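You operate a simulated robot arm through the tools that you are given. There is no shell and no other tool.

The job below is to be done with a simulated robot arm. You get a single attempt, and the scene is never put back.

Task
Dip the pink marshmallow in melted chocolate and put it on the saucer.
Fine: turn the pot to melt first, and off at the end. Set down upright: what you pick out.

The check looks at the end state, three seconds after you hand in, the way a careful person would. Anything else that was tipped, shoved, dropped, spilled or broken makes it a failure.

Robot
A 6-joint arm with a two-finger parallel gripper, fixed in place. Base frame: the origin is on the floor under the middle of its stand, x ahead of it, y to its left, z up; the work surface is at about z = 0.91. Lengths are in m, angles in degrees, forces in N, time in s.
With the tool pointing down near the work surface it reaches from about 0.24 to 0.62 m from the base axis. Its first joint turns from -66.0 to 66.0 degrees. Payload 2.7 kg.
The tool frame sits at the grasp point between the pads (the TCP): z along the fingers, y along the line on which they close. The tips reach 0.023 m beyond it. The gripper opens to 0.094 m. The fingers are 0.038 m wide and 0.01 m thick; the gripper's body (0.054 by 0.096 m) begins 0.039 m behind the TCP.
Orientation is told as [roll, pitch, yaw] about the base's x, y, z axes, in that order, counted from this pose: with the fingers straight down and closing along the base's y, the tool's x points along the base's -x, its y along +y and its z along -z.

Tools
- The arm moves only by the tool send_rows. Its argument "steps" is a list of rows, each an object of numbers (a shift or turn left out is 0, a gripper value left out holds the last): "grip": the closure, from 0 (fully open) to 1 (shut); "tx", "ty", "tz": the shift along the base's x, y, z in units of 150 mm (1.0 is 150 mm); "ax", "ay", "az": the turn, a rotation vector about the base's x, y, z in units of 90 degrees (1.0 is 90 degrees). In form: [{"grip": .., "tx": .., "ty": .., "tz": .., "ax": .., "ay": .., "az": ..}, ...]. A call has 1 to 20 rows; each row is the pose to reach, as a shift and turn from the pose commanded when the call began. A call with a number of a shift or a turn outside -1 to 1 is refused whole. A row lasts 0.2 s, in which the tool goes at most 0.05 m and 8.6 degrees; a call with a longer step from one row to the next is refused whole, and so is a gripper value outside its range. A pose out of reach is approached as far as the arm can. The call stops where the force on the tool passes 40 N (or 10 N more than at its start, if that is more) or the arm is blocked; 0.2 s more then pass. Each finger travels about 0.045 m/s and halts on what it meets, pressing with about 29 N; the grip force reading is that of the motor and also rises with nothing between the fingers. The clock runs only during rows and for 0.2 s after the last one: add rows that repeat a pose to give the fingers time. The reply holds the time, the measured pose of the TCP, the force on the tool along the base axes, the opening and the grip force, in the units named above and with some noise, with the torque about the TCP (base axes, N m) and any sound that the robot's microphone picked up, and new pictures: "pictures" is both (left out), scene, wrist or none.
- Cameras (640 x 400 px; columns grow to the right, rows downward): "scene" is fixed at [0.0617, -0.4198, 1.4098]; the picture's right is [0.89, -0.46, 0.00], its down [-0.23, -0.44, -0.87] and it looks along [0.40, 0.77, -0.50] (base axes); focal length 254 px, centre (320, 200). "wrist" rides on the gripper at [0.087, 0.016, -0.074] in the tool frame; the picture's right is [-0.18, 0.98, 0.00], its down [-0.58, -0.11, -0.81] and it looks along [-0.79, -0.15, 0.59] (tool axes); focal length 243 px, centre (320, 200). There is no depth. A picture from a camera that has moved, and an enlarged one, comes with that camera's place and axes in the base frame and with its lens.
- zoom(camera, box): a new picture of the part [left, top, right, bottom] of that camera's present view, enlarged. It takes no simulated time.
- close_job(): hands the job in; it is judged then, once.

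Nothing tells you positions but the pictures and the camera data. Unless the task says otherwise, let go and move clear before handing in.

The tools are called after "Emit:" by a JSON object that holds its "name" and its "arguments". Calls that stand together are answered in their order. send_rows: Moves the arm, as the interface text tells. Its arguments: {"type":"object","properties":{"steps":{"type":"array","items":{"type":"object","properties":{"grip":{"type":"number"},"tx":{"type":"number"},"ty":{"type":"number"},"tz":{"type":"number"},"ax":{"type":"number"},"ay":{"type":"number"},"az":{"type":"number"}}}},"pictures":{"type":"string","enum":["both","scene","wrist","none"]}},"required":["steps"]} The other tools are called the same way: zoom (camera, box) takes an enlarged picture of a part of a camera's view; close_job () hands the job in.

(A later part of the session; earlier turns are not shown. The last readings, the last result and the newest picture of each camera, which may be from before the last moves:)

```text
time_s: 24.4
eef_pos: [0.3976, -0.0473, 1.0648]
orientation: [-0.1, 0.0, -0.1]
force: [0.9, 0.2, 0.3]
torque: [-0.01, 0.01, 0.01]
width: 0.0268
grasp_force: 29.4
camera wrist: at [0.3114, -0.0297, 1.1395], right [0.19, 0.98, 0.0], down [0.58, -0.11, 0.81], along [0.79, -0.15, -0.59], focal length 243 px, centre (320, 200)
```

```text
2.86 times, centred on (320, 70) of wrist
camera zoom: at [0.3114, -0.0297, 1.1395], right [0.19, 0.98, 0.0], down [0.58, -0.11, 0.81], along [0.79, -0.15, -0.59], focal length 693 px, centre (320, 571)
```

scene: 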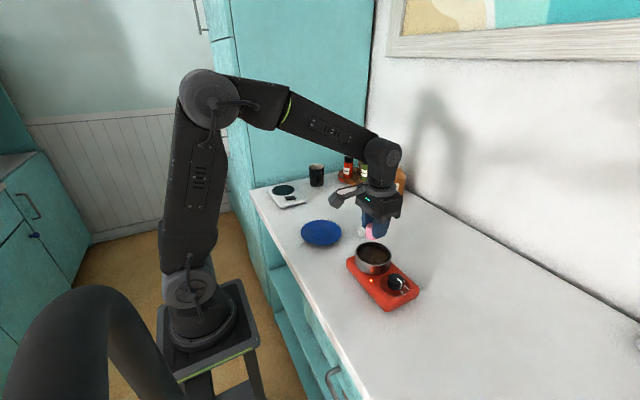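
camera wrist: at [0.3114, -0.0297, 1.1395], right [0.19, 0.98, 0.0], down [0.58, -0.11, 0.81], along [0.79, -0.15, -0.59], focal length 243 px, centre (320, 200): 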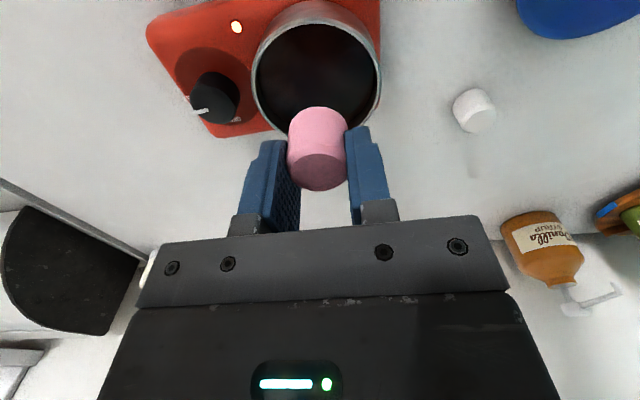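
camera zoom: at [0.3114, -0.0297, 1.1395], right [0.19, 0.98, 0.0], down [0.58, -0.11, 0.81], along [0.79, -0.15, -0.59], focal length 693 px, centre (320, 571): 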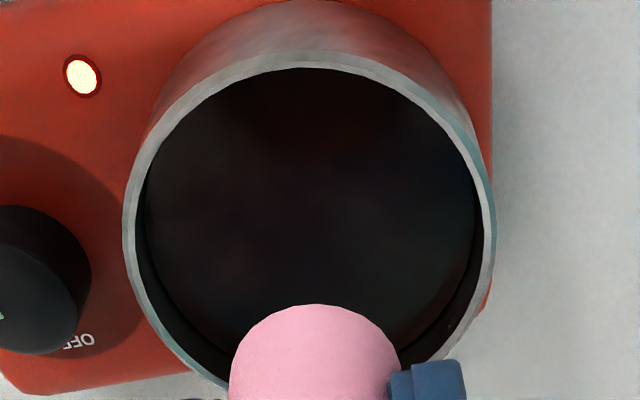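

The rim is at about z = 0.972, the chocolate surface near 0.959 and the pot floor near 0.946. The marshmallow bottom hangs 0.035 below the TCP, so I'll centre it and lower until the bottom is about 5 mm into the chocolate, then check.

Emit:
{"name": "send_rows", "arguments": {"steps": [{"tx": 0.029, "ty": -0.008, "tz": -0.05}, {"tx": 0.029, "ty": -0.008, "tz": -0.15}, {"tx": 0.029, "ty": -0.008, "tz": -0.25}, {"tx": 0.029, "ty": -0.008, "tz": -0.33}, {"tx": 0.029, "ty": -0.008, "tz": -0.4}, {"tx": 0.029, "ty": -0.008, "tz": -0.45}, {"tx": 0.029, "ty": -0.008, "tz": -0.5}, {"tx": 0.029, "ty": -0.008, "tz": -0.5}], "pictures": "both"}}

Emit:
{"name": "zoom", "arguments": {"camera": "scene", "box": [340, 220, 410, 285]}}

Emit:
{"name": "zoom", "arguments": {"camera": "wrist", "box": [220, 40, 420, 200]}}

```text
time_s: 26.2
eef_pos: [0.4057, -0.0472, 0.9911]
orientation: [-0.1, -0.5, 0.0]
force: [6.2, 3.0, 23.7]
torque: [0.07, -0.04, -0.03]
width: 0.0299
grasp_force: 28.6
camera wrist: at [0.3174, -0.0305, 1.0649], right [0.18, 0.98, 0.0], down [0.57, -0.11, 0.81], along [0.8, -0.15, -0.58], focal length 243 px, centre (320, 200)
```

scene: 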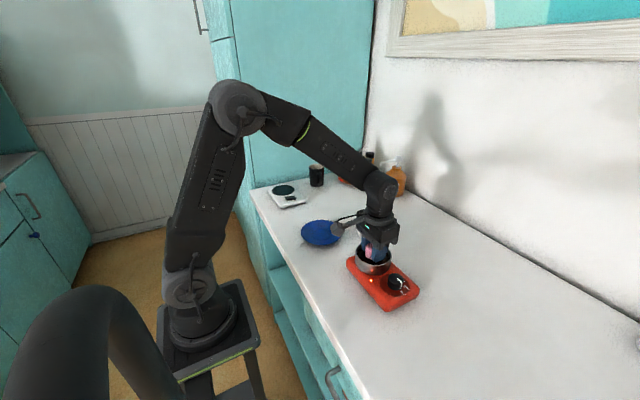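
wrist: 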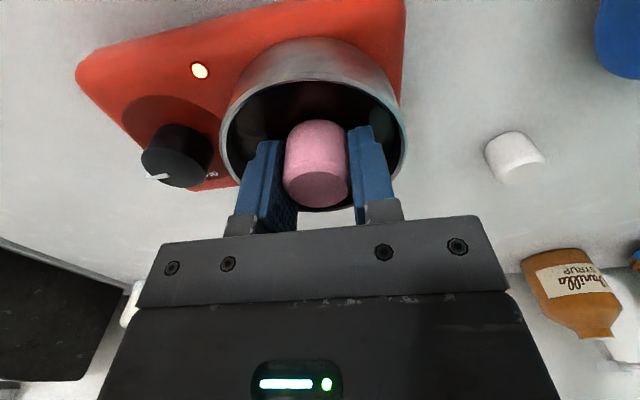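

```text
6.15 times, centred on (375, 252) of scene
camera zoom: at [0.0616, -0.4197, 1.4098], right [0.89, -0.46, 0.0], down [-0.23, -0.44, -0.87], along [0.4, 0.77, -0.5], focal length 1561 px, centre (-18, -123)
```

zoom: 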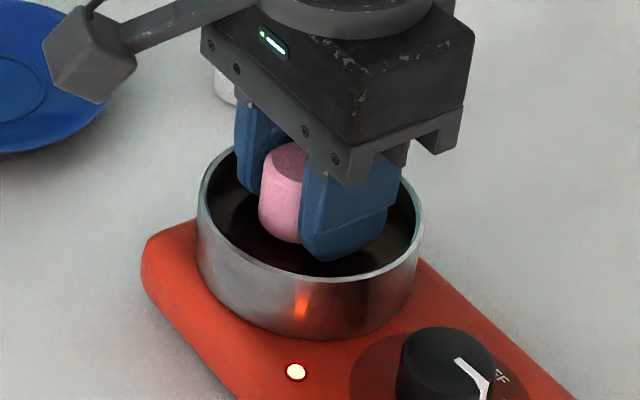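

```text
2.50 times, centred on (320, 120) of wrist
camera zoom: at [0.3174, -0.0305, 1.0649], right [0.18, 0.98, 0.0], down [0.57, -0.11, 0.81], along [0.8, -0.15, -0.58], focal length 606 px, centre (320, 400)
```

zoom: 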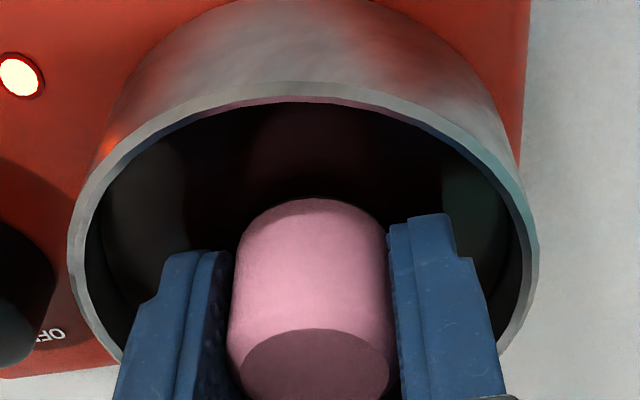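

There is an unexpected 24 N upward force at this depth, so the marshmallow has touched something. I'll lift back up at once and inspect its underside and the pot.

Emit:
{"name": "send_rows", "arguments": {"steps": [{"tz": 0.1}, {"tz": 0.2}, {"tz": 0.4}, {"tz": 0.6}, {"tz": 0.6}], "pictures": "both"}}

Emit:
{"name": "zoom", "arguments": {"camera": "scene", "box": [340, 220, 410, 285]}}

Emit:
{"name": "zoom", "arguments": {"camera": "wrist", "box": [220, 40, 420, 200]}}

Emit:
{"name": "zoom", "arguments": {"camera": "scene", "box": [335, 230, 425, 315]}}

```text
time_s: 27.4
eef_pos: [0.4, -0.048, 1.0795]
orientation: [-0.1, -0.1, -0.1]
force: [-1.0, -0.1, 0.3]
torque: [0.02, -0.01, 0.02]
width: 0.0297
grasp_force: 28.8
camera wrist: at [0.3144, -0.0306, 1.154], right [0.19, 0.98, 0.0], down [0.58, -0.11, 0.81], along [0.79, -0.15, -0.59], focal length 243 px, centre (320, 200)
```

scene: 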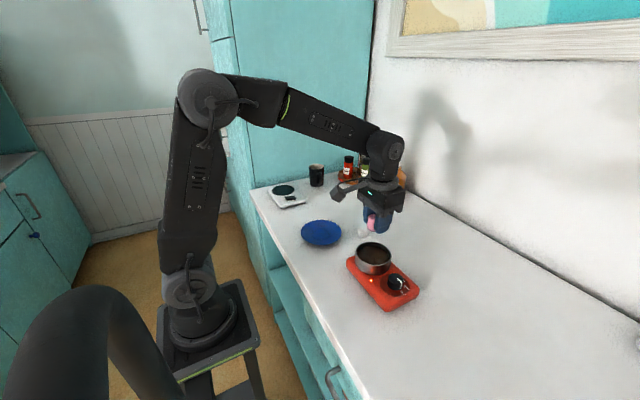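
wrist: 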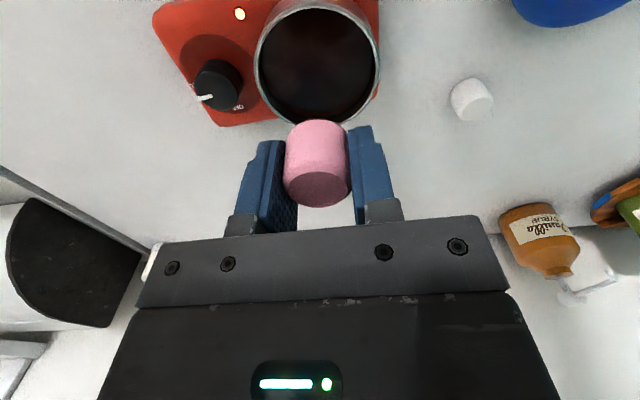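

```text
6.15 times, centred on (375, 252) of scene
camera zoom: at [0.0617, -0.4198, 1.4098], right [0.89, -0.46, 0.0], down [-0.23, -0.44, -0.87], along [0.4, 0.77, -0.5], focal length 1561 px, centre (-18, -123)
```

zoom: 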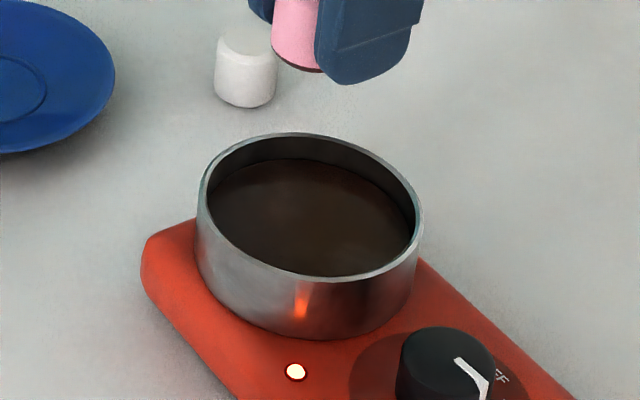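

```text
2.50 times, centred on (320, 120) of wrist
camera zoom: at [0.3144, -0.0306, 1.154], right [0.19, 0.98, 0.0], down [0.58, -0.11, 0.81], along [0.79, -0.15, -0.59], focal length 606 px, centre (320, 400)
```

zoom: 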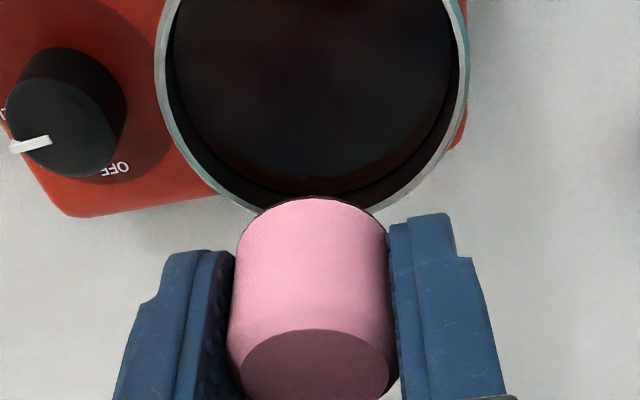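

```text
4.71 times, centred on (380, 272) of scene
camera zoom: at [0.0617, -0.4198, 1.4098], right [0.89, -0.46, 0.0], down [-0.23, -0.44, -0.87], along [0.4, 0.77, -0.5], focal length 1194 px, centre (38, -141)
```

zoom: 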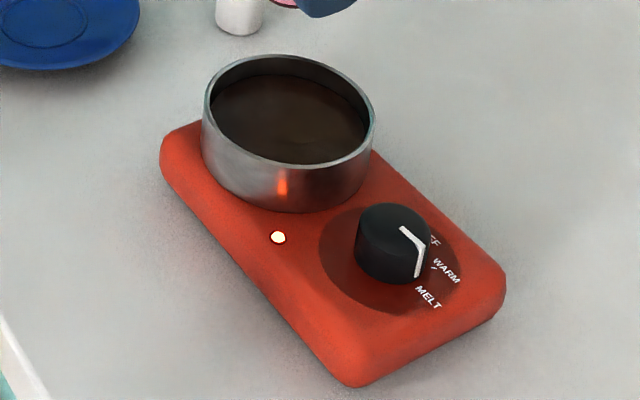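

Emit:
{"name": "zoom", "arguments": {"camera": "scene", "box": [360, 205, 392, 237]}}

Emit:
{"name": "zoom", "arguments": {"camera": "scene", "box": [352, 238, 394, 274]}}

Emit:
{"name": "zoom", "arguments": {"camera": "wrist", "box": [280, 100, 360, 160]}}

```text
12.50 times, centred on (376, 221) of scene
camera zoom: at [0.0617, -0.4198, 1.4098], right [0.89, -0.46, 0.0], down [-0.23, -0.44, -0.87], along [0.4, 0.77, -0.5], focal length 3171 px, centre (-380, -62)
```

zoom: 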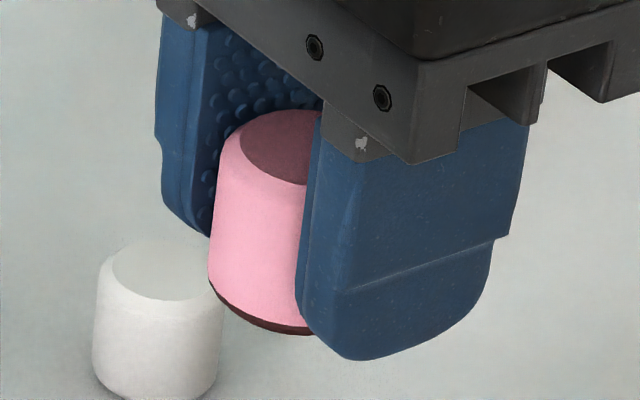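

```text
11.11 times, centred on (373, 256) of scene
camera zoom: at [0.0617, -0.4198, 1.4098], right [0.89, -0.46, 0.0], down [-0.23, -0.44, -0.87], along [0.4, 0.77, -0.5], focal length 2819 px, centre (-269, -422)
```

zoom: 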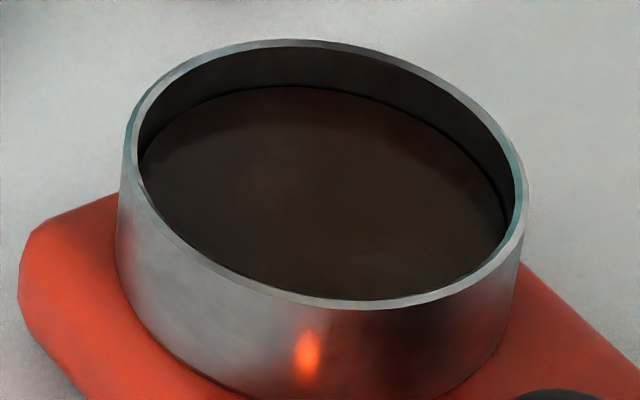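

```text
6.67 times, centred on (320, 130) of wrist
camera zoom: at [0.3144, -0.0306, 1.154], right [0.19, 0.98, 0.0], down [0.58, -0.11, 0.81], along [0.79, -0.15, -0.59], focal length 1618 px, centre (320, 667)
```

zoom: 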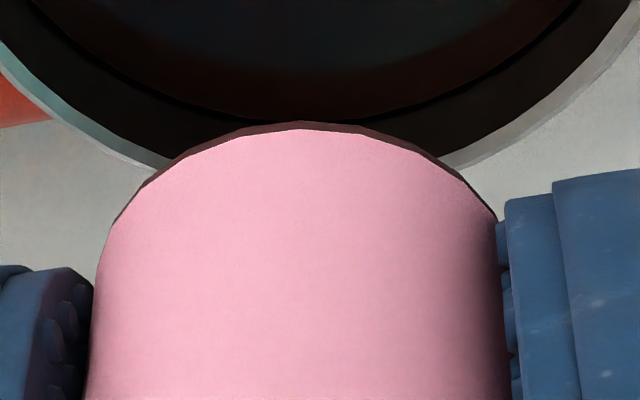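

The marshmallow has only about a 2 mm chocolate edge. It met something solid just under the surface, probably chocolate that isn't molten all the way down, and slid about 9 mm up in the grip. I'll rest it upright on the saucer to re-grip it higher while the pot keeps heating, waiting a moment over the pot first so it doesn't drip.

Emit:
{"name": "send_rows", "arguments": {"steps": [{"tz": 0}, {"tz": 0}, {"tz": 0}, {"tz": 0}, {"tz": 0}, {"tz": 0}, {"tz": 0}, {"tz": 0}, {"tz": 0}, {"tz": 0}, {"tx": -0.03, "ty": 0.12}, {"tx": -0.06, "ty": 0.24}, {"tx": -0.09, "ty": 0.36}, {"tx": -0.12, "ty": 0.5}, {"tx": -0.15, "ty": 0.65}, {"tx": -0.18, "ty": 0.8}, {"tx": -0.2, "ty": 0.9}, {"tx": -0.2, "ty": 0.9}], "pictures": "none"}}

Emit:
{"name": "send_rows", "arguments": {"steps": [{"tx": -0.03, "ty": 0.15}, {"tx": -0.06, "ty": 0.3}, {"tx": -0.067, "ty": 0.4}, {"tx": -0.067, "ty": 0.4}], "pictures": "both"}}

Emit:
{"name": "zoom", "arguments": {"camera": "scene", "box": [290, 200, 370, 260]}}

Emit:
{"name": "zoom", "arguments": {"camera": "wrist", "box": [200, 0, 440, 180]}}

Emit:
{"name": "zoom", "arguments": {"camera": "scene", "box": [335, 230, 425, 315]}}

```text
time_s: 31.2
eef_pos: [0.3742, 0.087, 1.0806]
orientation: [-0.1, -0.1, -0.1]
force: [1.0, 0.0, -0.3]
torque: [0.02, 0.01, -0.02]
width: 0.0298
grasp_force: 28.7
```

```text
time_s: 32.2
eef_pos: [0.3621, 0.1481, 1.0817]
orientation: [-0.1, -0.1, -0.1]
force: [0.2, -0.4, -0.2]
torque: [-0.01, -0.01, -0.01]
width: 0.0297
grasp_force: 29.1
camera wrist: at [0.2761, 0.1653, 1.1541], right [0.19, 0.98, 0.0], down [0.58, -0.11, 0.81], along [0.79, -0.15, -0.59], focal length 243 px, centre (320, 200)
```

scene: 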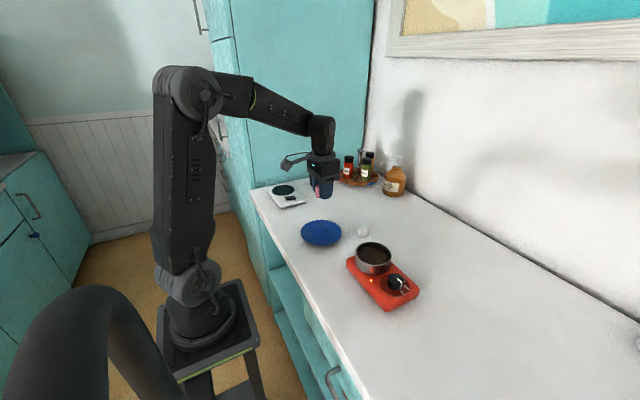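
wrist: 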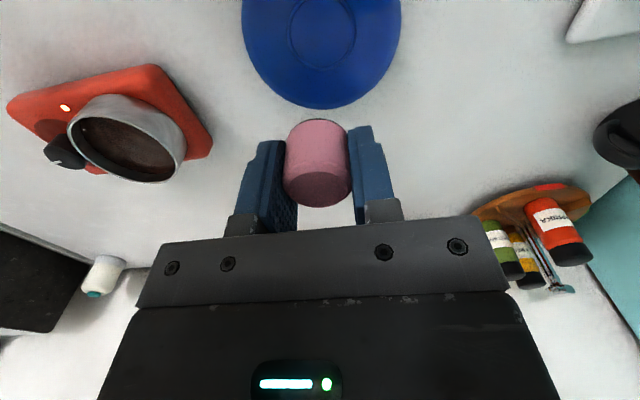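

```text
6.67 times, centred on (330, 230) of scene
camera zoom: at [0.0617, -0.4198, 1.4098], right [0.89, -0.46, 0.0], down [-0.23, -0.44, -0.87], along [0.4, 0.77, -0.5], focal length 1691 px, centre (253, 0)
```

zoom: 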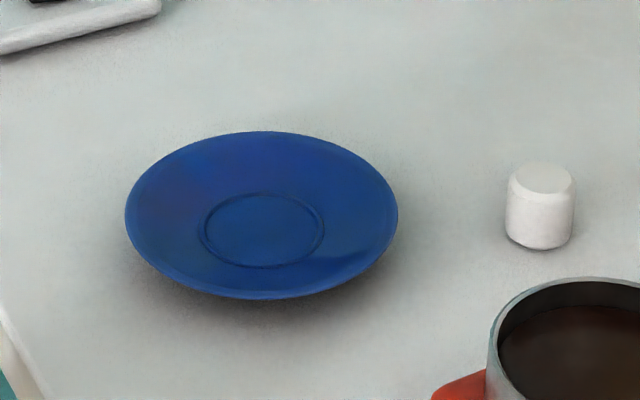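

```text
2.22 times, centred on (320, 90) of wrist
camera zoom: at [0.2761, 0.1653, 1.1541], right [0.19, 0.98, 0.0], down [0.58, -0.11, 0.81], along [0.79, -0.15, -0.59], focal length 539 px, centre (320, 444)
```

zoom: 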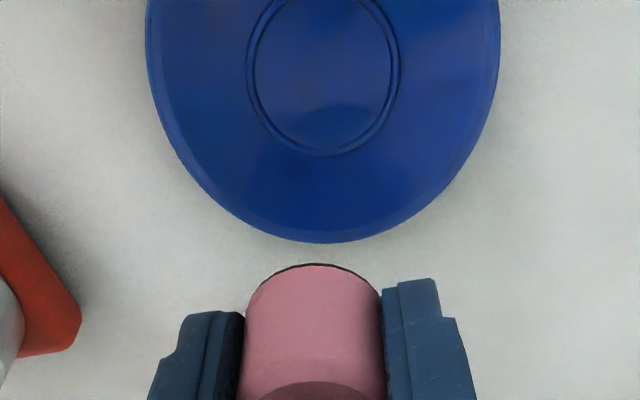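

```text
4.71 times, centred on (380, 272) of scene
camera zoom: at [0.0617, -0.4198, 1.4098], right [0.89, -0.46, 0.0], down [-0.23, -0.44, -0.87], along [0.4, 0.77, -0.5], focal length 1194 px, centre (38, -141)
```

zoom: 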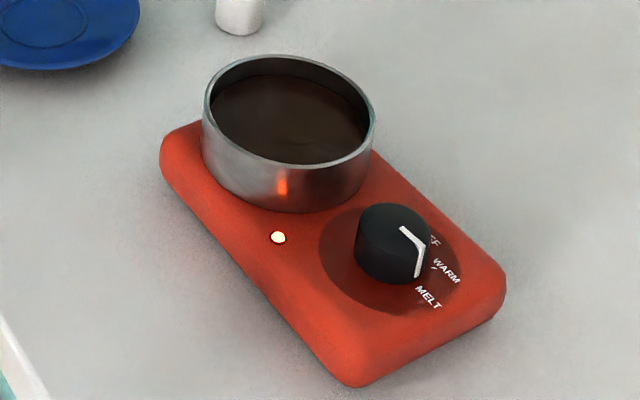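

The pot hasn't moved and the saucer's well is at about (0.360, 0.148). I'll lower the marshmallow toward it, stopping just above first.

Emit:
{"name": "send_rows", "arguments": {"steps": [{"tx": -0.007, "tz": -0.15}, {"tx": -0.013, "tz": -0.35}, {"tx": -0.013, "tz": -0.55}, {"tx": -0.013, "tz": -0.7}, {"tx": -0.013, "tz": -0.8}, {"tx": -0.013, "tz": -0.84}, {"tx": -0.013, "tz": -0.84}], "pictures": "both"}}

Emit:
{"name": "zoom", "arguments": {"camera": "scene", "box": [295, 205, 355, 255]}}

Emit:
{"name": "zoom", "arguments": {"camera": "wrist", "box": [200, 60, 440, 240]}}

```text
time_s: 33.8
eef_pos: [0.3598, 0.1473, 0.9535]
orientation: [-0.1, 0.1, -0.1]
force: [-0.5, 0.9, 0.1]
torque: [0.0, 0.0, 0.01]
width: 0.0297
grasp_force: 29.4
camera wrist: at [0.2739, 0.1652, 1.0274], right [0.19, 0.98, 0.0], down [0.58, -0.11, 0.81], along [0.79, -0.15, -0.59], focal length 243 px, centre (320, 200)
```

scene: 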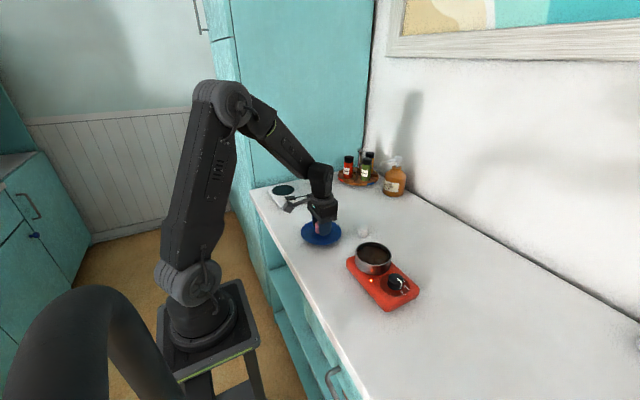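
wrist: 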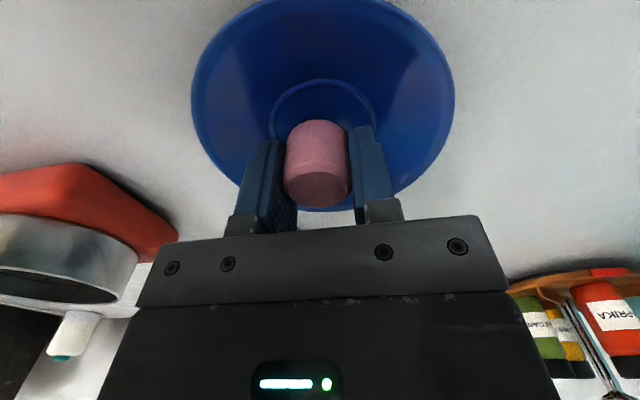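

```text
8.00 times, centred on (325, 230) of scene
camera zoom: at [0.0617, -0.4198, 1.4098], right [0.89, -0.46, 0.0], down [-0.23, -0.44, -0.87], along [0.4, 0.77, -0.5], focal length 2030 px, centre (280, -40)
```

zoom: 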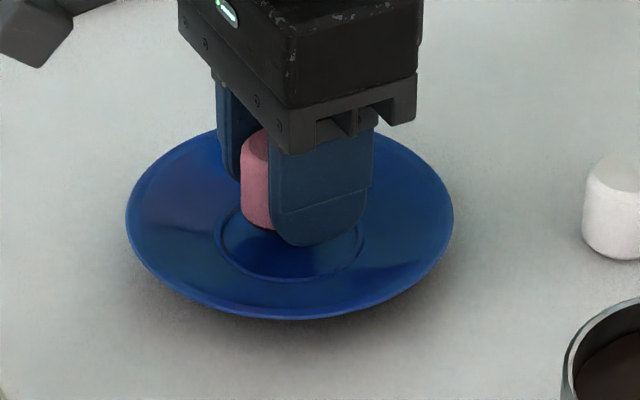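

```text
2.22 times, centred on (320, 150) of wrist
camera zoom: at [0.2739, 0.1652, 1.0274], right [0.19, 0.98, 0.0], down [0.58, -0.11, 0.81], along [0.79, -0.15, -0.59], focal length 539 px, centre (320, 311)
```

zoom: 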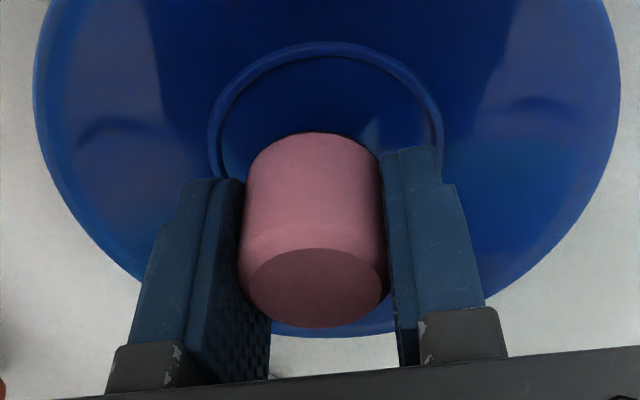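

The marshmallow is just above the saucer's well. I'll step down gently and watch the force.

Emit:
{"name": "send_rows", "arguments": {"steps": [{"tz": -0.013}, {"tz": -0.027}, {"tz": -0.04}, {"tz": -0.04}], "pictures": "none"}}

```text
time_s: 34.8
eef_pos: [0.3609, 0.1487, 0.9472]
orientation: [-0.1, -0.1, -0.2]
force: [0.6, 0.1, -0.2]
torque: [0.03, -0.01, 0.0]
width: 0.0296
grasp_force: 28.7
```

Emit:
{"name": "send_rows", "arguments": {"steps": [{"tz": -0.01}, {"tz": -0.02}, {"tz": -0.02}], "pictures": "none"}}

```text
time_s: 35.6
eef_pos: [0.3605, 0.146, 0.9441]
orientation: [-0.1, 0.0, -0.1]
force: [0.0, -0.2, 0.1]
torque: [-0.05, 0.0, 0.01]
width: 0.0295
grasp_force: 29.0
```

Emit:
{"name": "send_rows", "arguments": {"steps": [{"tz": -0.007}, {"tz": -0.013}, {"tz": -0.013}], "pictures": "scene"}}

Emit:
{"name": "zoom", "arguments": {"camera": "scene", "box": [310, 215, 350, 248]}}

Emit:
{"name": "zoom", "arguments": {"camera": "wrist", "box": [240, 80, 400, 220]}}

```text
time_s: 36.4
eef_pos: [0.3617, 0.1472, 0.9447]
orientation: [-0.1, 0.0, -0.1]
force: [0.8, 0.6, 0.0]
torque: [-0.01, -0.05, -0.01]
width: 0.0299
grasp_force: 28.3
```

scene: 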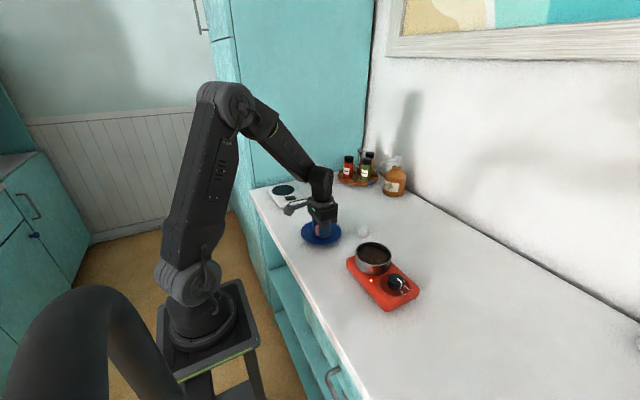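

```text
12.12 times, centred on (330, 232) of scene
camera zoom: at [0.0617, -0.4198, 1.4098], right [0.89, -0.46, 0.0], down [-0.23, -0.44, -0.87], along [0.4, 0.77, -0.5], focal length 3075 px, centre (199, -182)
```

zoom: 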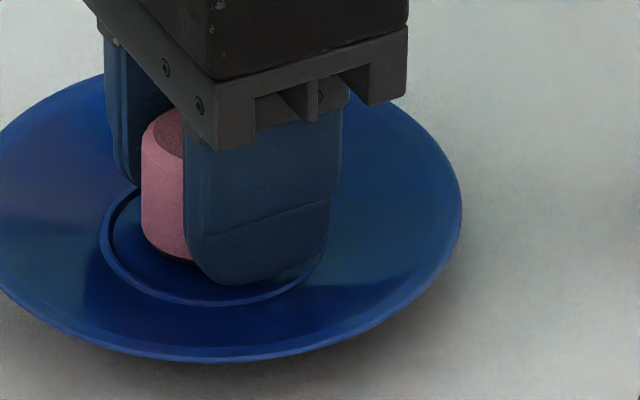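

```text
2.86 times, centred on (320, 150) of wrist
camera zoom: at [0.2741, 0.1644, 1.0173], right [0.19, 0.98, 0.0], down [0.58, -0.11, 0.81], along [0.79, -0.15, -0.59], focal length 693 px, centre (320, 343)
```

zoom: 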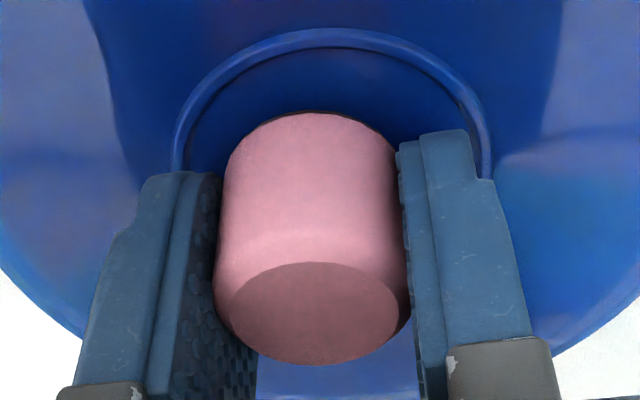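

Emit:
{"name": "send_rows", "arguments": {"steps": [{"tz": -0.007}, {"tz": -0.013}, {"tz": -0.013}], "pictures": "none"}}

```text
time_s: 37.2
eef_pos: [0.3607, 0.1464, 0.942]
orientation: [-0.1, -0.1, 0.0]
force: [-0.7, -0.4, 0.1]
torque: [0.0, 0.02, 0.03]
width: 0.0295
grasp_force: 28.9
```

Emit:
{"name": "send_rows", "arguments": {"steps": [{"tz": -0.005}, {"tz": -0.01}, {"tz": -0.01}], "pictures": "none"}}

```text
time_s: 38.0
eef_pos: [0.3613, 0.1476, 0.9395]
orientation: [0.0, -0.3, 0.0]
force: [1.2, -1.3, 5.9]
torque: [0.0, 0.02, 0.0]
width: 0.0297
grasp_force: 29.2
```

Contact at 6 N: the marshmallow is resting on the saucer. I'll open just a little and check that it stands upright.

Emit:
{"name": "send_rows", "arguments": {"steps": [{"tz": 0.003, "grip": 0.66}, {"tz": 0.003, "grip": 0.62}, {"tz": 0.003, "grip": 0.57}, {"tz": 0.003, "grip": 0.57}], "pictures": "both"}}

Emit:
{"name": "zoom", "arguments": {"camera": "scene", "box": [310, 215, 350, 248]}}

Emit:
{"name": "zoom", "arguments": {"camera": "wrist", "box": [240, 80, 400, 220]}}

```text
time_s: 39.0
eef_pos: [0.3617, 0.1479, 0.9405]
orientation: [-0.1, -0.1, -0.1]
force: [-0.5, -0.2, 0.1]
torque: [0.01, 0.02, 0.0]
width: 0.0404
grasp_force: 0.1
camera wrist: at [0.2741, 0.1646, 1.0141], right [0.19, 0.98, 0.0], down [0.58, -0.11, 0.81], along [0.79, -0.15, -0.59], focal length 243 px, centre (320, 200)
```

scene: 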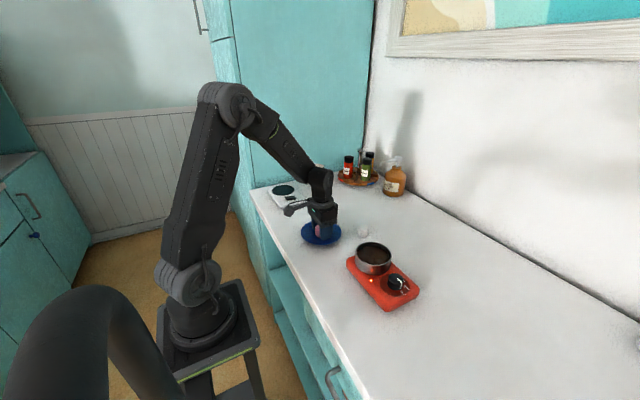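
wrist: 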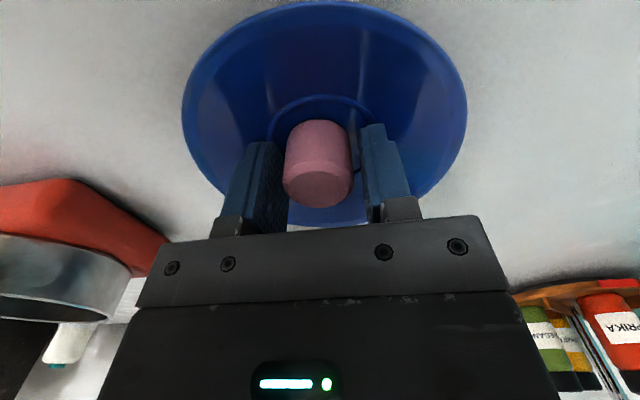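

```text
12.12 times, centred on (330, 232) of scene
camera zoom: at [0.0617, -0.4198, 1.4098], right [0.89, -0.46, 0.0], down [-0.23, -0.44, -0.87], along [0.4, 0.77, -0.5], focal length 3075 px, centre (199, -182)
```

zoom: 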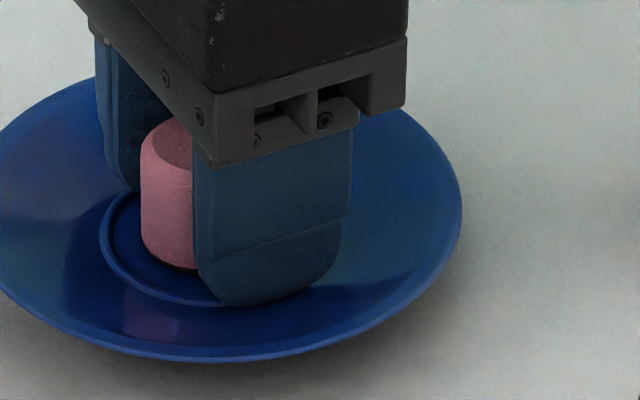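

```text
2.86 times, centred on (320, 150) of wrist
camera zoom: at [0.2741, 0.1646, 1.0141], right [0.19, 0.98, 0.0], down [0.58, -0.11, 0.81], along [0.79, -0.15, -0.59], focal length 693 px, centre (320, 343)
```

zoom: 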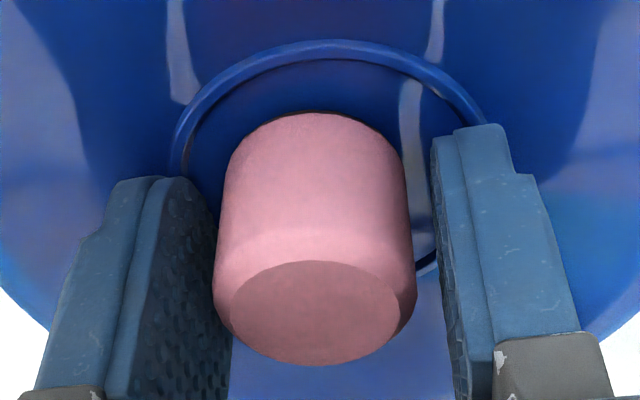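

It stands upright in the well. I'll raise 9.5 mm, re-grip its upper half and lift.

Emit:
{"name": "send_rows", "arguments": {"steps": [{"tz": 0.032}, {"tz": 0.063}, {"tz": 0.063}, {"tz": 0.063, "grip": 0.75}, {"tz": 0.063, "grip": 0.75}, {"tz": 0.063, "grip": 0.75}, {"tz": 0.063, "grip": 0.75}], "pictures": "both"}}

Emit:
{"name": "zoom", "arguments": {"camera": "scene", "box": [310, 215, 350, 248]}}

Emit:
{"name": "zoom", "arguments": {"camera": "wrist", "box": [240, 80, 400, 220]}}

Emit:
{"name": "zoom", "arguments": {"camera": "scene", "box": [352, 238, 394, 274]}}

```text
time_s: 40.6
eef_pos: [0.3618, 0.1483, 0.9494]
orientation: [-0.1, -0.1, -0.1]
force: [-0.1, -0.8, 1.1]
torque: [0.0, 0.0, -0.01]
width: 0.0297
grasp_force: 28.6
camera wrist: at [0.2747, 0.1645, 1.0233], right [0.19, 0.98, 0.0], down [0.58, -0.11, 0.81], along [0.79, -0.15, -0.59], focal length 243 px, centre (320, 200)
```

scene: 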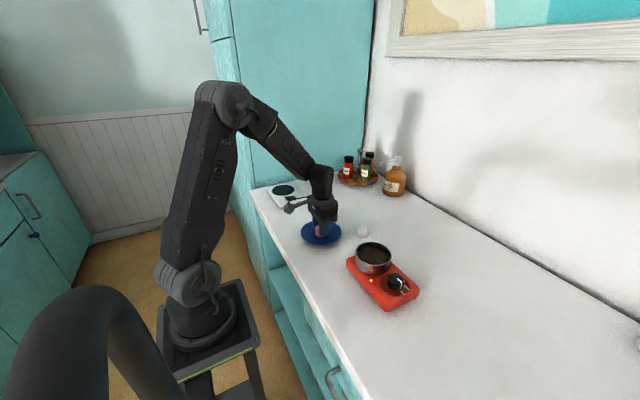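
wrist: 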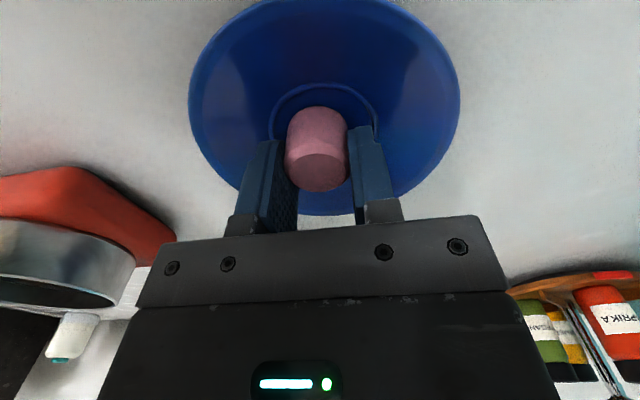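

```text
12.12 times, centred on (330, 232) of scene
camera zoom: at [0.0617, -0.4198, 1.4098], right [0.89, -0.46, 0.0], down [-0.23, -0.44, -0.87], along [0.4, 0.77, -0.5], focal length 3075 px, centre (199, -182)
```

zoom: 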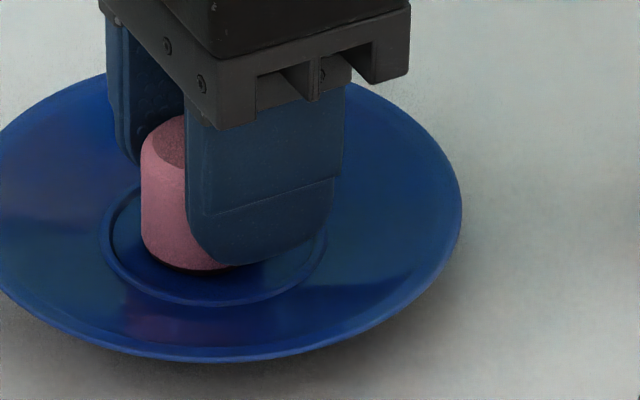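

```text
2.86 times, centred on (320, 150) of wrist
camera zoom: at [0.2747, 0.1645, 1.0233], right [0.19, 0.98, 0.0], down [0.58, -0.11, 0.81], along [0.79, -0.15, -0.59], focal length 693 px, centre (320, 343)
```

zoom: 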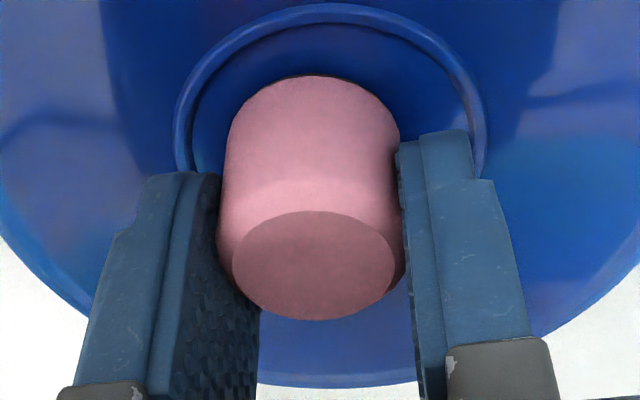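

```text
11.11 times, centred on (373, 256) of scene
camera zoom: at [0.0617, -0.4198, 1.4098], right [0.89, -0.46, 0.0], down [-0.23, -0.44, -0.87], along [0.4, 0.77, -0.5], focal length 2819 px, centre (-269, -422)
```

zoom: 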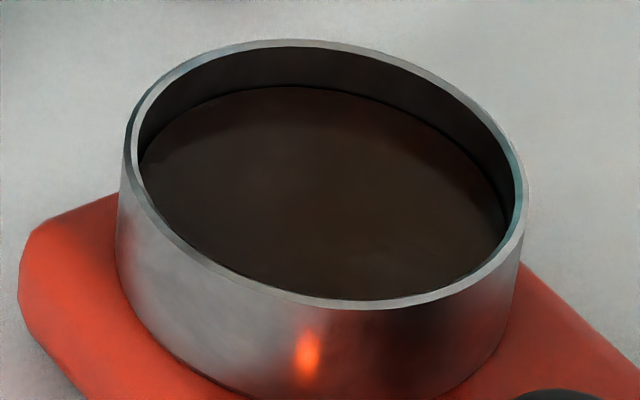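

Re-gripped with about 13 mm of marshmallow exposed below the pads. I'll lift, carry it back above the pot, and wait so the chocolate melts right through.

Emit:
{"name": "send_rows", "arguments": {"steps": [{"tz": 0.1}, {"tz": 0.3}, {"tz": 0.5}, {"tz": 0.7}, {"tz": 0.76}, {"tx": 0.04, "ty": -0.15, "tz": 0.76}, {"tx": 0.08, "ty": -0.32, "tz": 0.76}, {"tx": 0.12, "ty": -0.5, "tz": 0.76}, {"tx": 0.16, "ty": -0.68, "tz": 0.76}, {"tx": 0.2, "ty": -0.85, "tz": 0.76}, {"tx": 0.22, "ty": -0.95, "tz": 0.76}, {"tx": 0.22, "ty": -0.95, "tz": 0.76}], "pictures": "none"}}

Emit:
{"name": "send_rows", "arguments": {"steps": [{"tx": 0.02, "ty": -0.15}, {"tx": 0.048, "ty": -0.3}, {"tx": 0.048, "ty": -0.365}, {"tx": 0.048, "ty": -0.365}], "pictures": "both"}}

Emit:
{"name": "zoom", "arguments": {"camera": "wrist", "box": [220, 0, 420, 160]}}

Emit:
{"name": "zoom", "arguments": {"camera": "scene", "box": [350, 210, 400, 280]}}

```text
time_s: 43.2
eef_pos: [0.3945, 0.0038, 1.0637]
orientation: [0.0, -0.1, 0.0]
force: [0.1, -0.2, -0.1]
torque: [0.05, -0.03, 0.03]
width: 0.0296
grasp_force: 28.7
```

```text
time_s: 44.2
eef_pos: [0.3999, -0.0505, 1.0626]
orientation: [-0.1, 0.0, -0.1]
force: [0.3, 0.7, -0.1]
torque: [0.02, 0.01, 0.01]
width: 0.0296
grasp_force: 29.4
camera wrist: at [0.3144, -0.0333, 1.1374], right [0.19, 0.98, 0.0], down [0.58, -0.11, 0.81], along [0.79, -0.15, -0.59], focal length 243 px, centre (320, 200)
```

scene: 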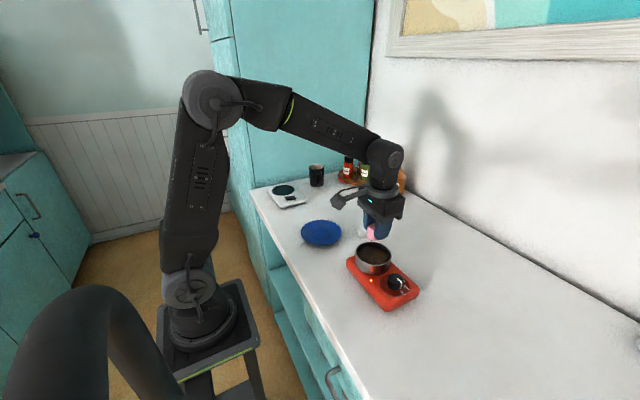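
wrist: 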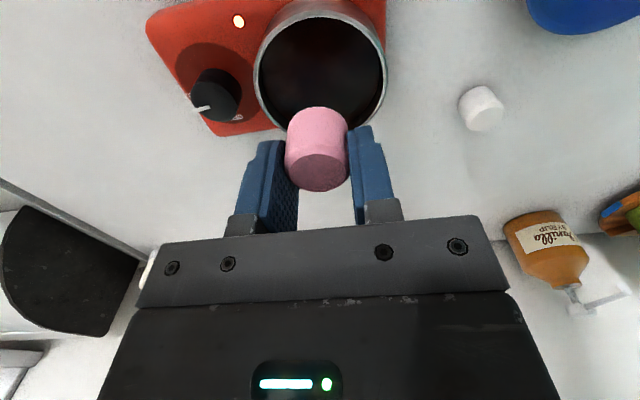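

```text
2.50 times, centred on (320, 80) of wrist
camera zoom: at [0.3144, -0.0333, 1.1374], right [0.19, 0.98, 0.0], down [0.58, -0.11, 0.81], along [0.79, -0.15, -0.59], focal length 606 px, centre (320, 500)
```

zoom: 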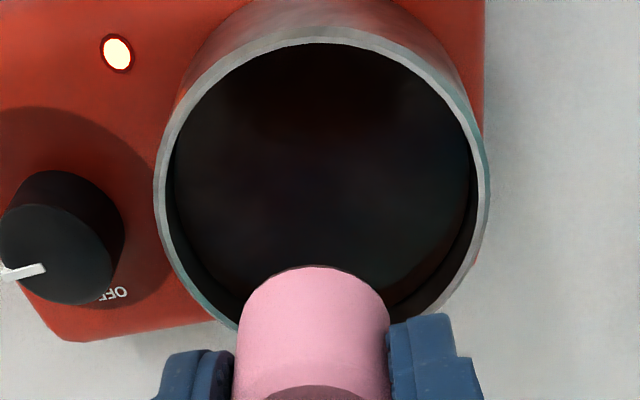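

```text
5.71 times, centred on (375, 245) of scene
camera zoom: at [0.0617, -0.4198, 1.4098], right [0.89, -0.46, 0.0], down [-0.23, -0.44, -0.87], along [0.4, 0.77, -0.5], focal length 1450 px, centre (6, -57)
```

zoom: 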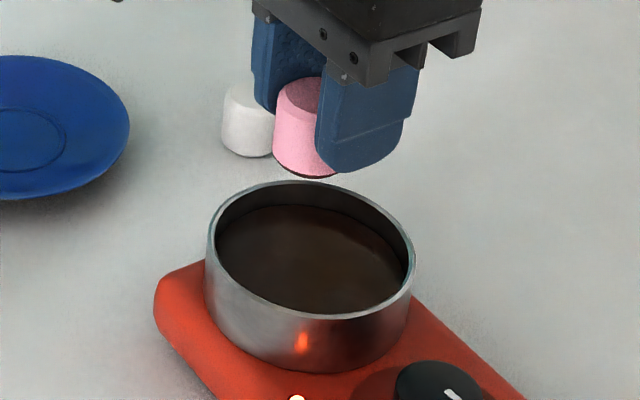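

Emit:
{"name": "send_rows", "arguments": {"steps": [{"tz": 0}, {"tz": 0}, {"tz": 0}, {"tz": 0}, {"tz": 0}, {"tz": 0}, {"tz": 0}, {"tz": 0}, {"tz": 0}, {"tz": 0}, {"tz": 0}, {"tz": 0}, {"tz": 0}, {"tz": 0}, {"tz": 0}, {"tz": 0}, {"tz": 0}, {"tz": 0}, {"tz": 0}, {"tz": 0}], "pictures": "none"}}

Emit:
{"name": "send_rows", "arguments": {"steps": [{"tz": 0}, {"tz": 0}, {"tz": 0}, {"tz": 0}, {"tz": 0}, {"tz": 0}, {"tz": 0}, {"tz": 0}, {"tz": 0}, {"tz": 0}, {"tx": 0.013, "ty": 0.007, "tz": -0.08}, {"tx": 0.013, "ty": 0.007, "tz": -0.16}, {"tx": 0.013, "ty": 0.007, "tz": -0.24}, {"tx": 0.013, "ty": 0.007, "tz": -0.3}, {"tx": 0.013, "ty": 0.007, "tz": -0.35}, {"tx": 0.013, "ty": 0.007, "tz": -0.35}], "pictures": "both"}}

Emit:
{"name": "zoom", "arguments": {"camera": "scene", "box": [345, 220, 405, 280]}}

Emit:
{"name": "zoom", "arguments": {"camera": "wrist", "box": [220, 40, 420, 200]}}

```text
time_s: 48.4
eef_pos: [0.4011, -0.05, 1.0635]
orientation: [0.0, -0.1, -0.1]
force: [-0.8, 0.3, -0.5]
torque: [0.05, 0.02, 0.0]
width: 0.0297
grasp_force: 29.2
```

```text
time_s: 51.8
eef_pos: [0.4022, -0.0496, 1.0117]
orientation: [-0.1, -0.2, -0.1]
force: [0.0, 1.1, 0.5]
torque: [-0.01, -0.02, 0.0]
width: 0.0297
grasp_force: 29.0
camera wrist: at [0.3152, -0.0321, 1.0852], right [0.19, 0.98, 0.0], down [0.58, -0.11, 0.81], along [0.79, -0.15, -0.59], focal length 243 px, centre (320, 200)
```

scene: 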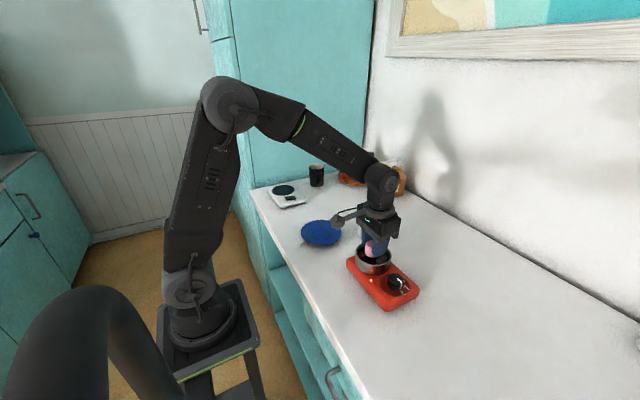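
wrist: 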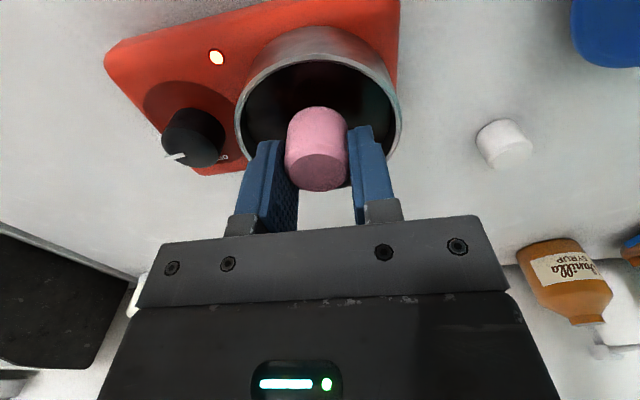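

```text
6.67 times, centred on (375, 250) of scene
camera zoom: at [0.0617, -0.4198, 1.4098], right [0.89, -0.46, 0.0], down [-0.23, -0.44, -0.87], along [0.4, 0.77, -0.5], focal length 1691 px, centre (-47, -133)
```

zoom: 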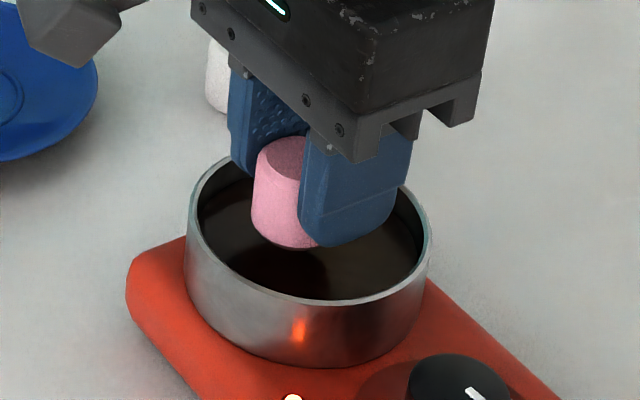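

```text
2.50 times, centred on (320, 120) of wrist
camera zoom: at [0.3152, -0.0321, 1.0852], right [0.19, 0.98, 0.0], down [0.58, -0.11, 0.81], along [0.79, -0.15, -0.59], focal length 606 px, centre (320, 400)
```

zoom: 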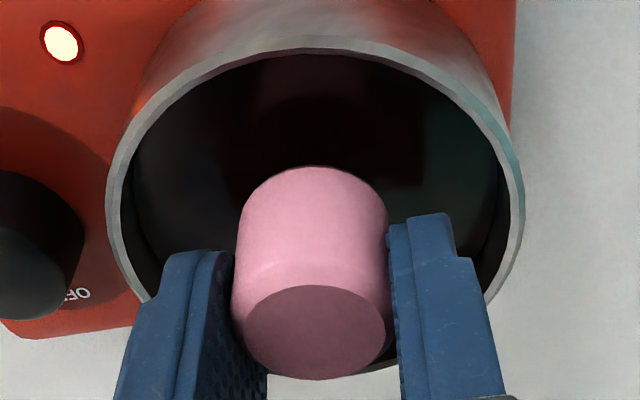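

The marshmallow is poised just above the chocolate. Now I'll go down in small steps, watching the force.

Emit:
{"name": "send_rows", "arguments": {"steps": [{"tz": -0.02}, {"tz": -0.04}, {"tz": -0.06}, {"tz": -0.06}], "pictures": "none"}}

```text
time_s: 52.8
eef_pos: [0.4027, -0.048, 1.0012]
orientation: [-0.2, -0.1, -0.1]
force: [-0.7, -0.5, 0.7]
torque: [-0.05, -0.02, -0.05]
width: 0.0293
grasp_force: 28.4
```

Emit:
{"name": "send_rows", "arguments": {"steps": [{"tz": -0.013}, {"tz": -0.013}], "pictures": "none"}}

```text
time_s: 53.4
eef_pos: [0.4027, -0.0489, 1.0006]
orientation: [-0.1, -0.4, -0.1]
force: [-1.1, 1.6, 10.9]
torque: [0.02, 0.14, 0.0]
width: 0.0297
grasp_force: 29.0
```

Emit:
{"name": "zoom", "arguments": {"camera": "scene", "box": [355, 232, 395, 272]}}

Emit:
{"name": "zoom", "arguments": {"camera": "wrist", "box": [240, 40, 400, 160]}}

```text
10.00 times, centred on (375, 252) of scene
camera zoom: at [0.0615, -0.4198, 1.4098], right [0.89, -0.46, 0.0], down [-0.23, -0.44, -0.87], along [0.4, 0.77, -0.5], focal length 2537 px, centre (-230, -320)
```

zoom: 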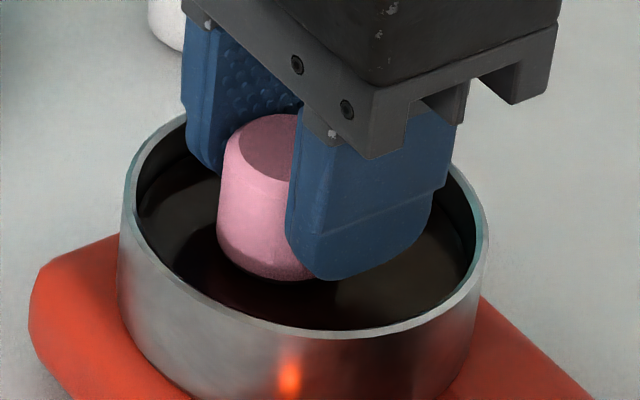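

```text
3.33 times, centred on (320, 100) of wrist
camera zoom: at [0.3161, -0.0316, 1.0746], right [0.18, 0.98, 0.0], down [0.58, -0.11, 0.81], along [0.8, -0.15, -0.59], focal length 809 px, centre (320, 533)
```

zoom: 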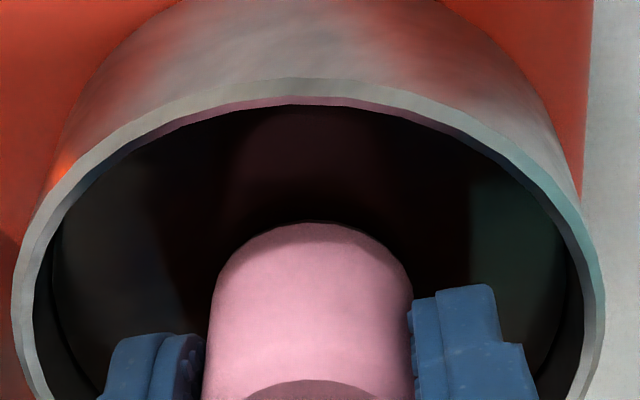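

There is solid contact again at the same height, with the bottom near z = 0.964 and 11 N. I'll hold still for a second to see whether the force relaxes, as a viscous liquid would, or stays, as a floor would.

Emit:
{"name": "send_rows", "arguments": {"steps": [{"tz": 0}, {"tz": 0}, {"tz": 0}, {"tz": 0}, {"tz": 0}, {"tz": 0}], "pictures": "none"}}

```text
time_s: 54.8
eef_pos: [0.4035, -0.0486, 1.002]
orientation: [-0.1, -0.2, -0.1]
force: [1.7, -0.5, 19.6]
torque: [0.01, 0.12, -0.03]
width: 0.0294
grasp_force: 29.4
```

The force stays, and even rises to 20 N, so this is rigid. I'll lift out and inspect the coating and the grip.

Emit:
{"name": "send_rows", "arguments": {"steps": [{"tz": 0.05}, {"tz": 0.15}, {"tz": 0.3}, {"tz": 0.4}, {"tz": 0.4}], "pictures": "both"}}

Emit:
{"name": "zoom", "arguments": {"camera": "scene", "box": [360, 212, 392, 244]}}

Emit:
{"name": "zoom", "arguments": {"camera": "scene", "box": [350, 236, 396, 280]}}

Emit:
{"name": "zoom", "arguments": {"camera": "wrist", "box": [240, 0, 400, 120]}}

```text
time_s: 56.0
eef_pos: [0.4036, -0.0469, 1.06]
orientation: [-0.1, -0.1, -0.1]
force: [-0.7, 0.4, -0.5]
torque: [-0.05, -0.03, 0.0]
width: 0.0298
grasp_force: 28.9
camera wrist: at [0.3168, -0.031, 1.1339], right [0.19, 0.98, 0.0], down [0.58, -0.11, 0.81], along [0.79, -0.15, -0.59], focal length 243 px, centre (320, 200)
```

scene: 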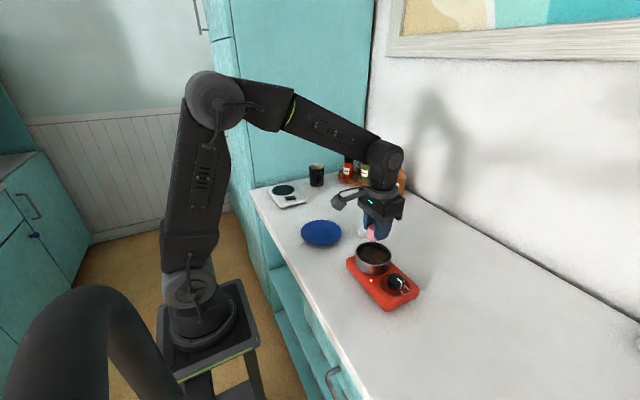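
wrist: 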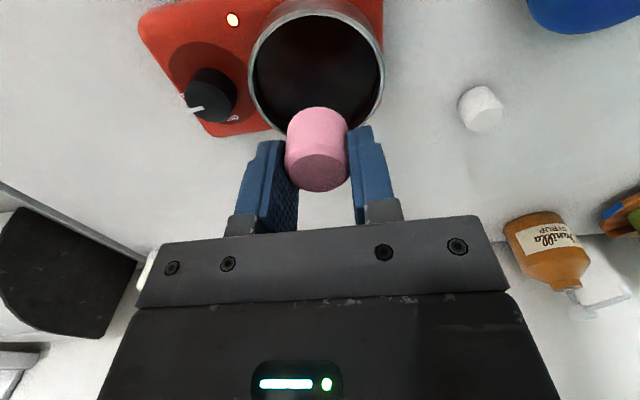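

```text
12.50 times, centred on (376, 228) of scene
camera zoom: at [0.0617, -0.4198, 1.4098], right [0.89, -0.46, 0.0], down [-0.23, -0.44, -0.87], along [0.4, 0.77, -0.5], focal length 3171 px, centre (-380, -150)
```

zoom: 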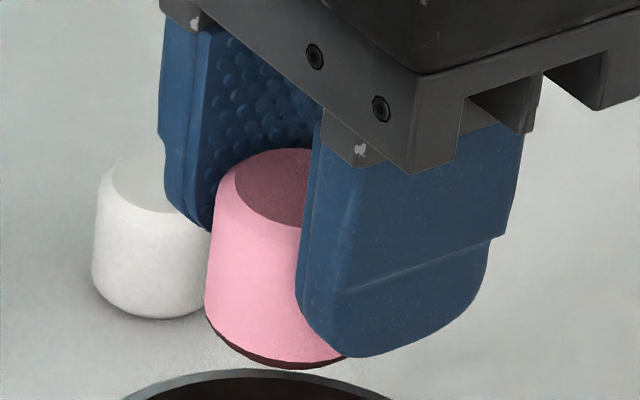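

```text
9.09 times, centred on (373, 258) of scene
camera zoom: at [0.0617, -0.4198, 1.4098], right [0.89, -0.46, 0.0], down [-0.23, -0.44, -0.87], along [0.4, 0.77, -0.5], focal length 2306 px, centre (-162, -327)
```

zoom: 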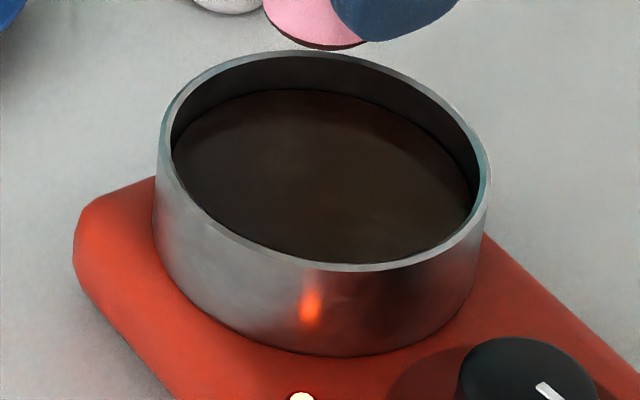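

```text
3.33 times, centred on (320, 60) of wrist
camera zoom: at [0.3168, -0.031, 1.1339], right [0.19, 0.98, 0.0], down [0.58, -0.11, 0.81], along [0.79, -0.15, -0.59], focal length 809 px, centre (320, 667)
```

zoom: 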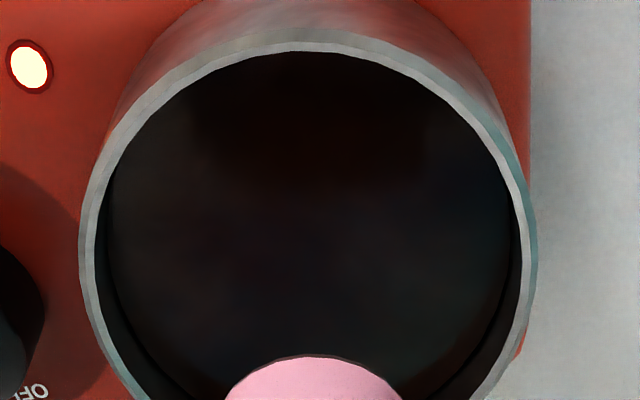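

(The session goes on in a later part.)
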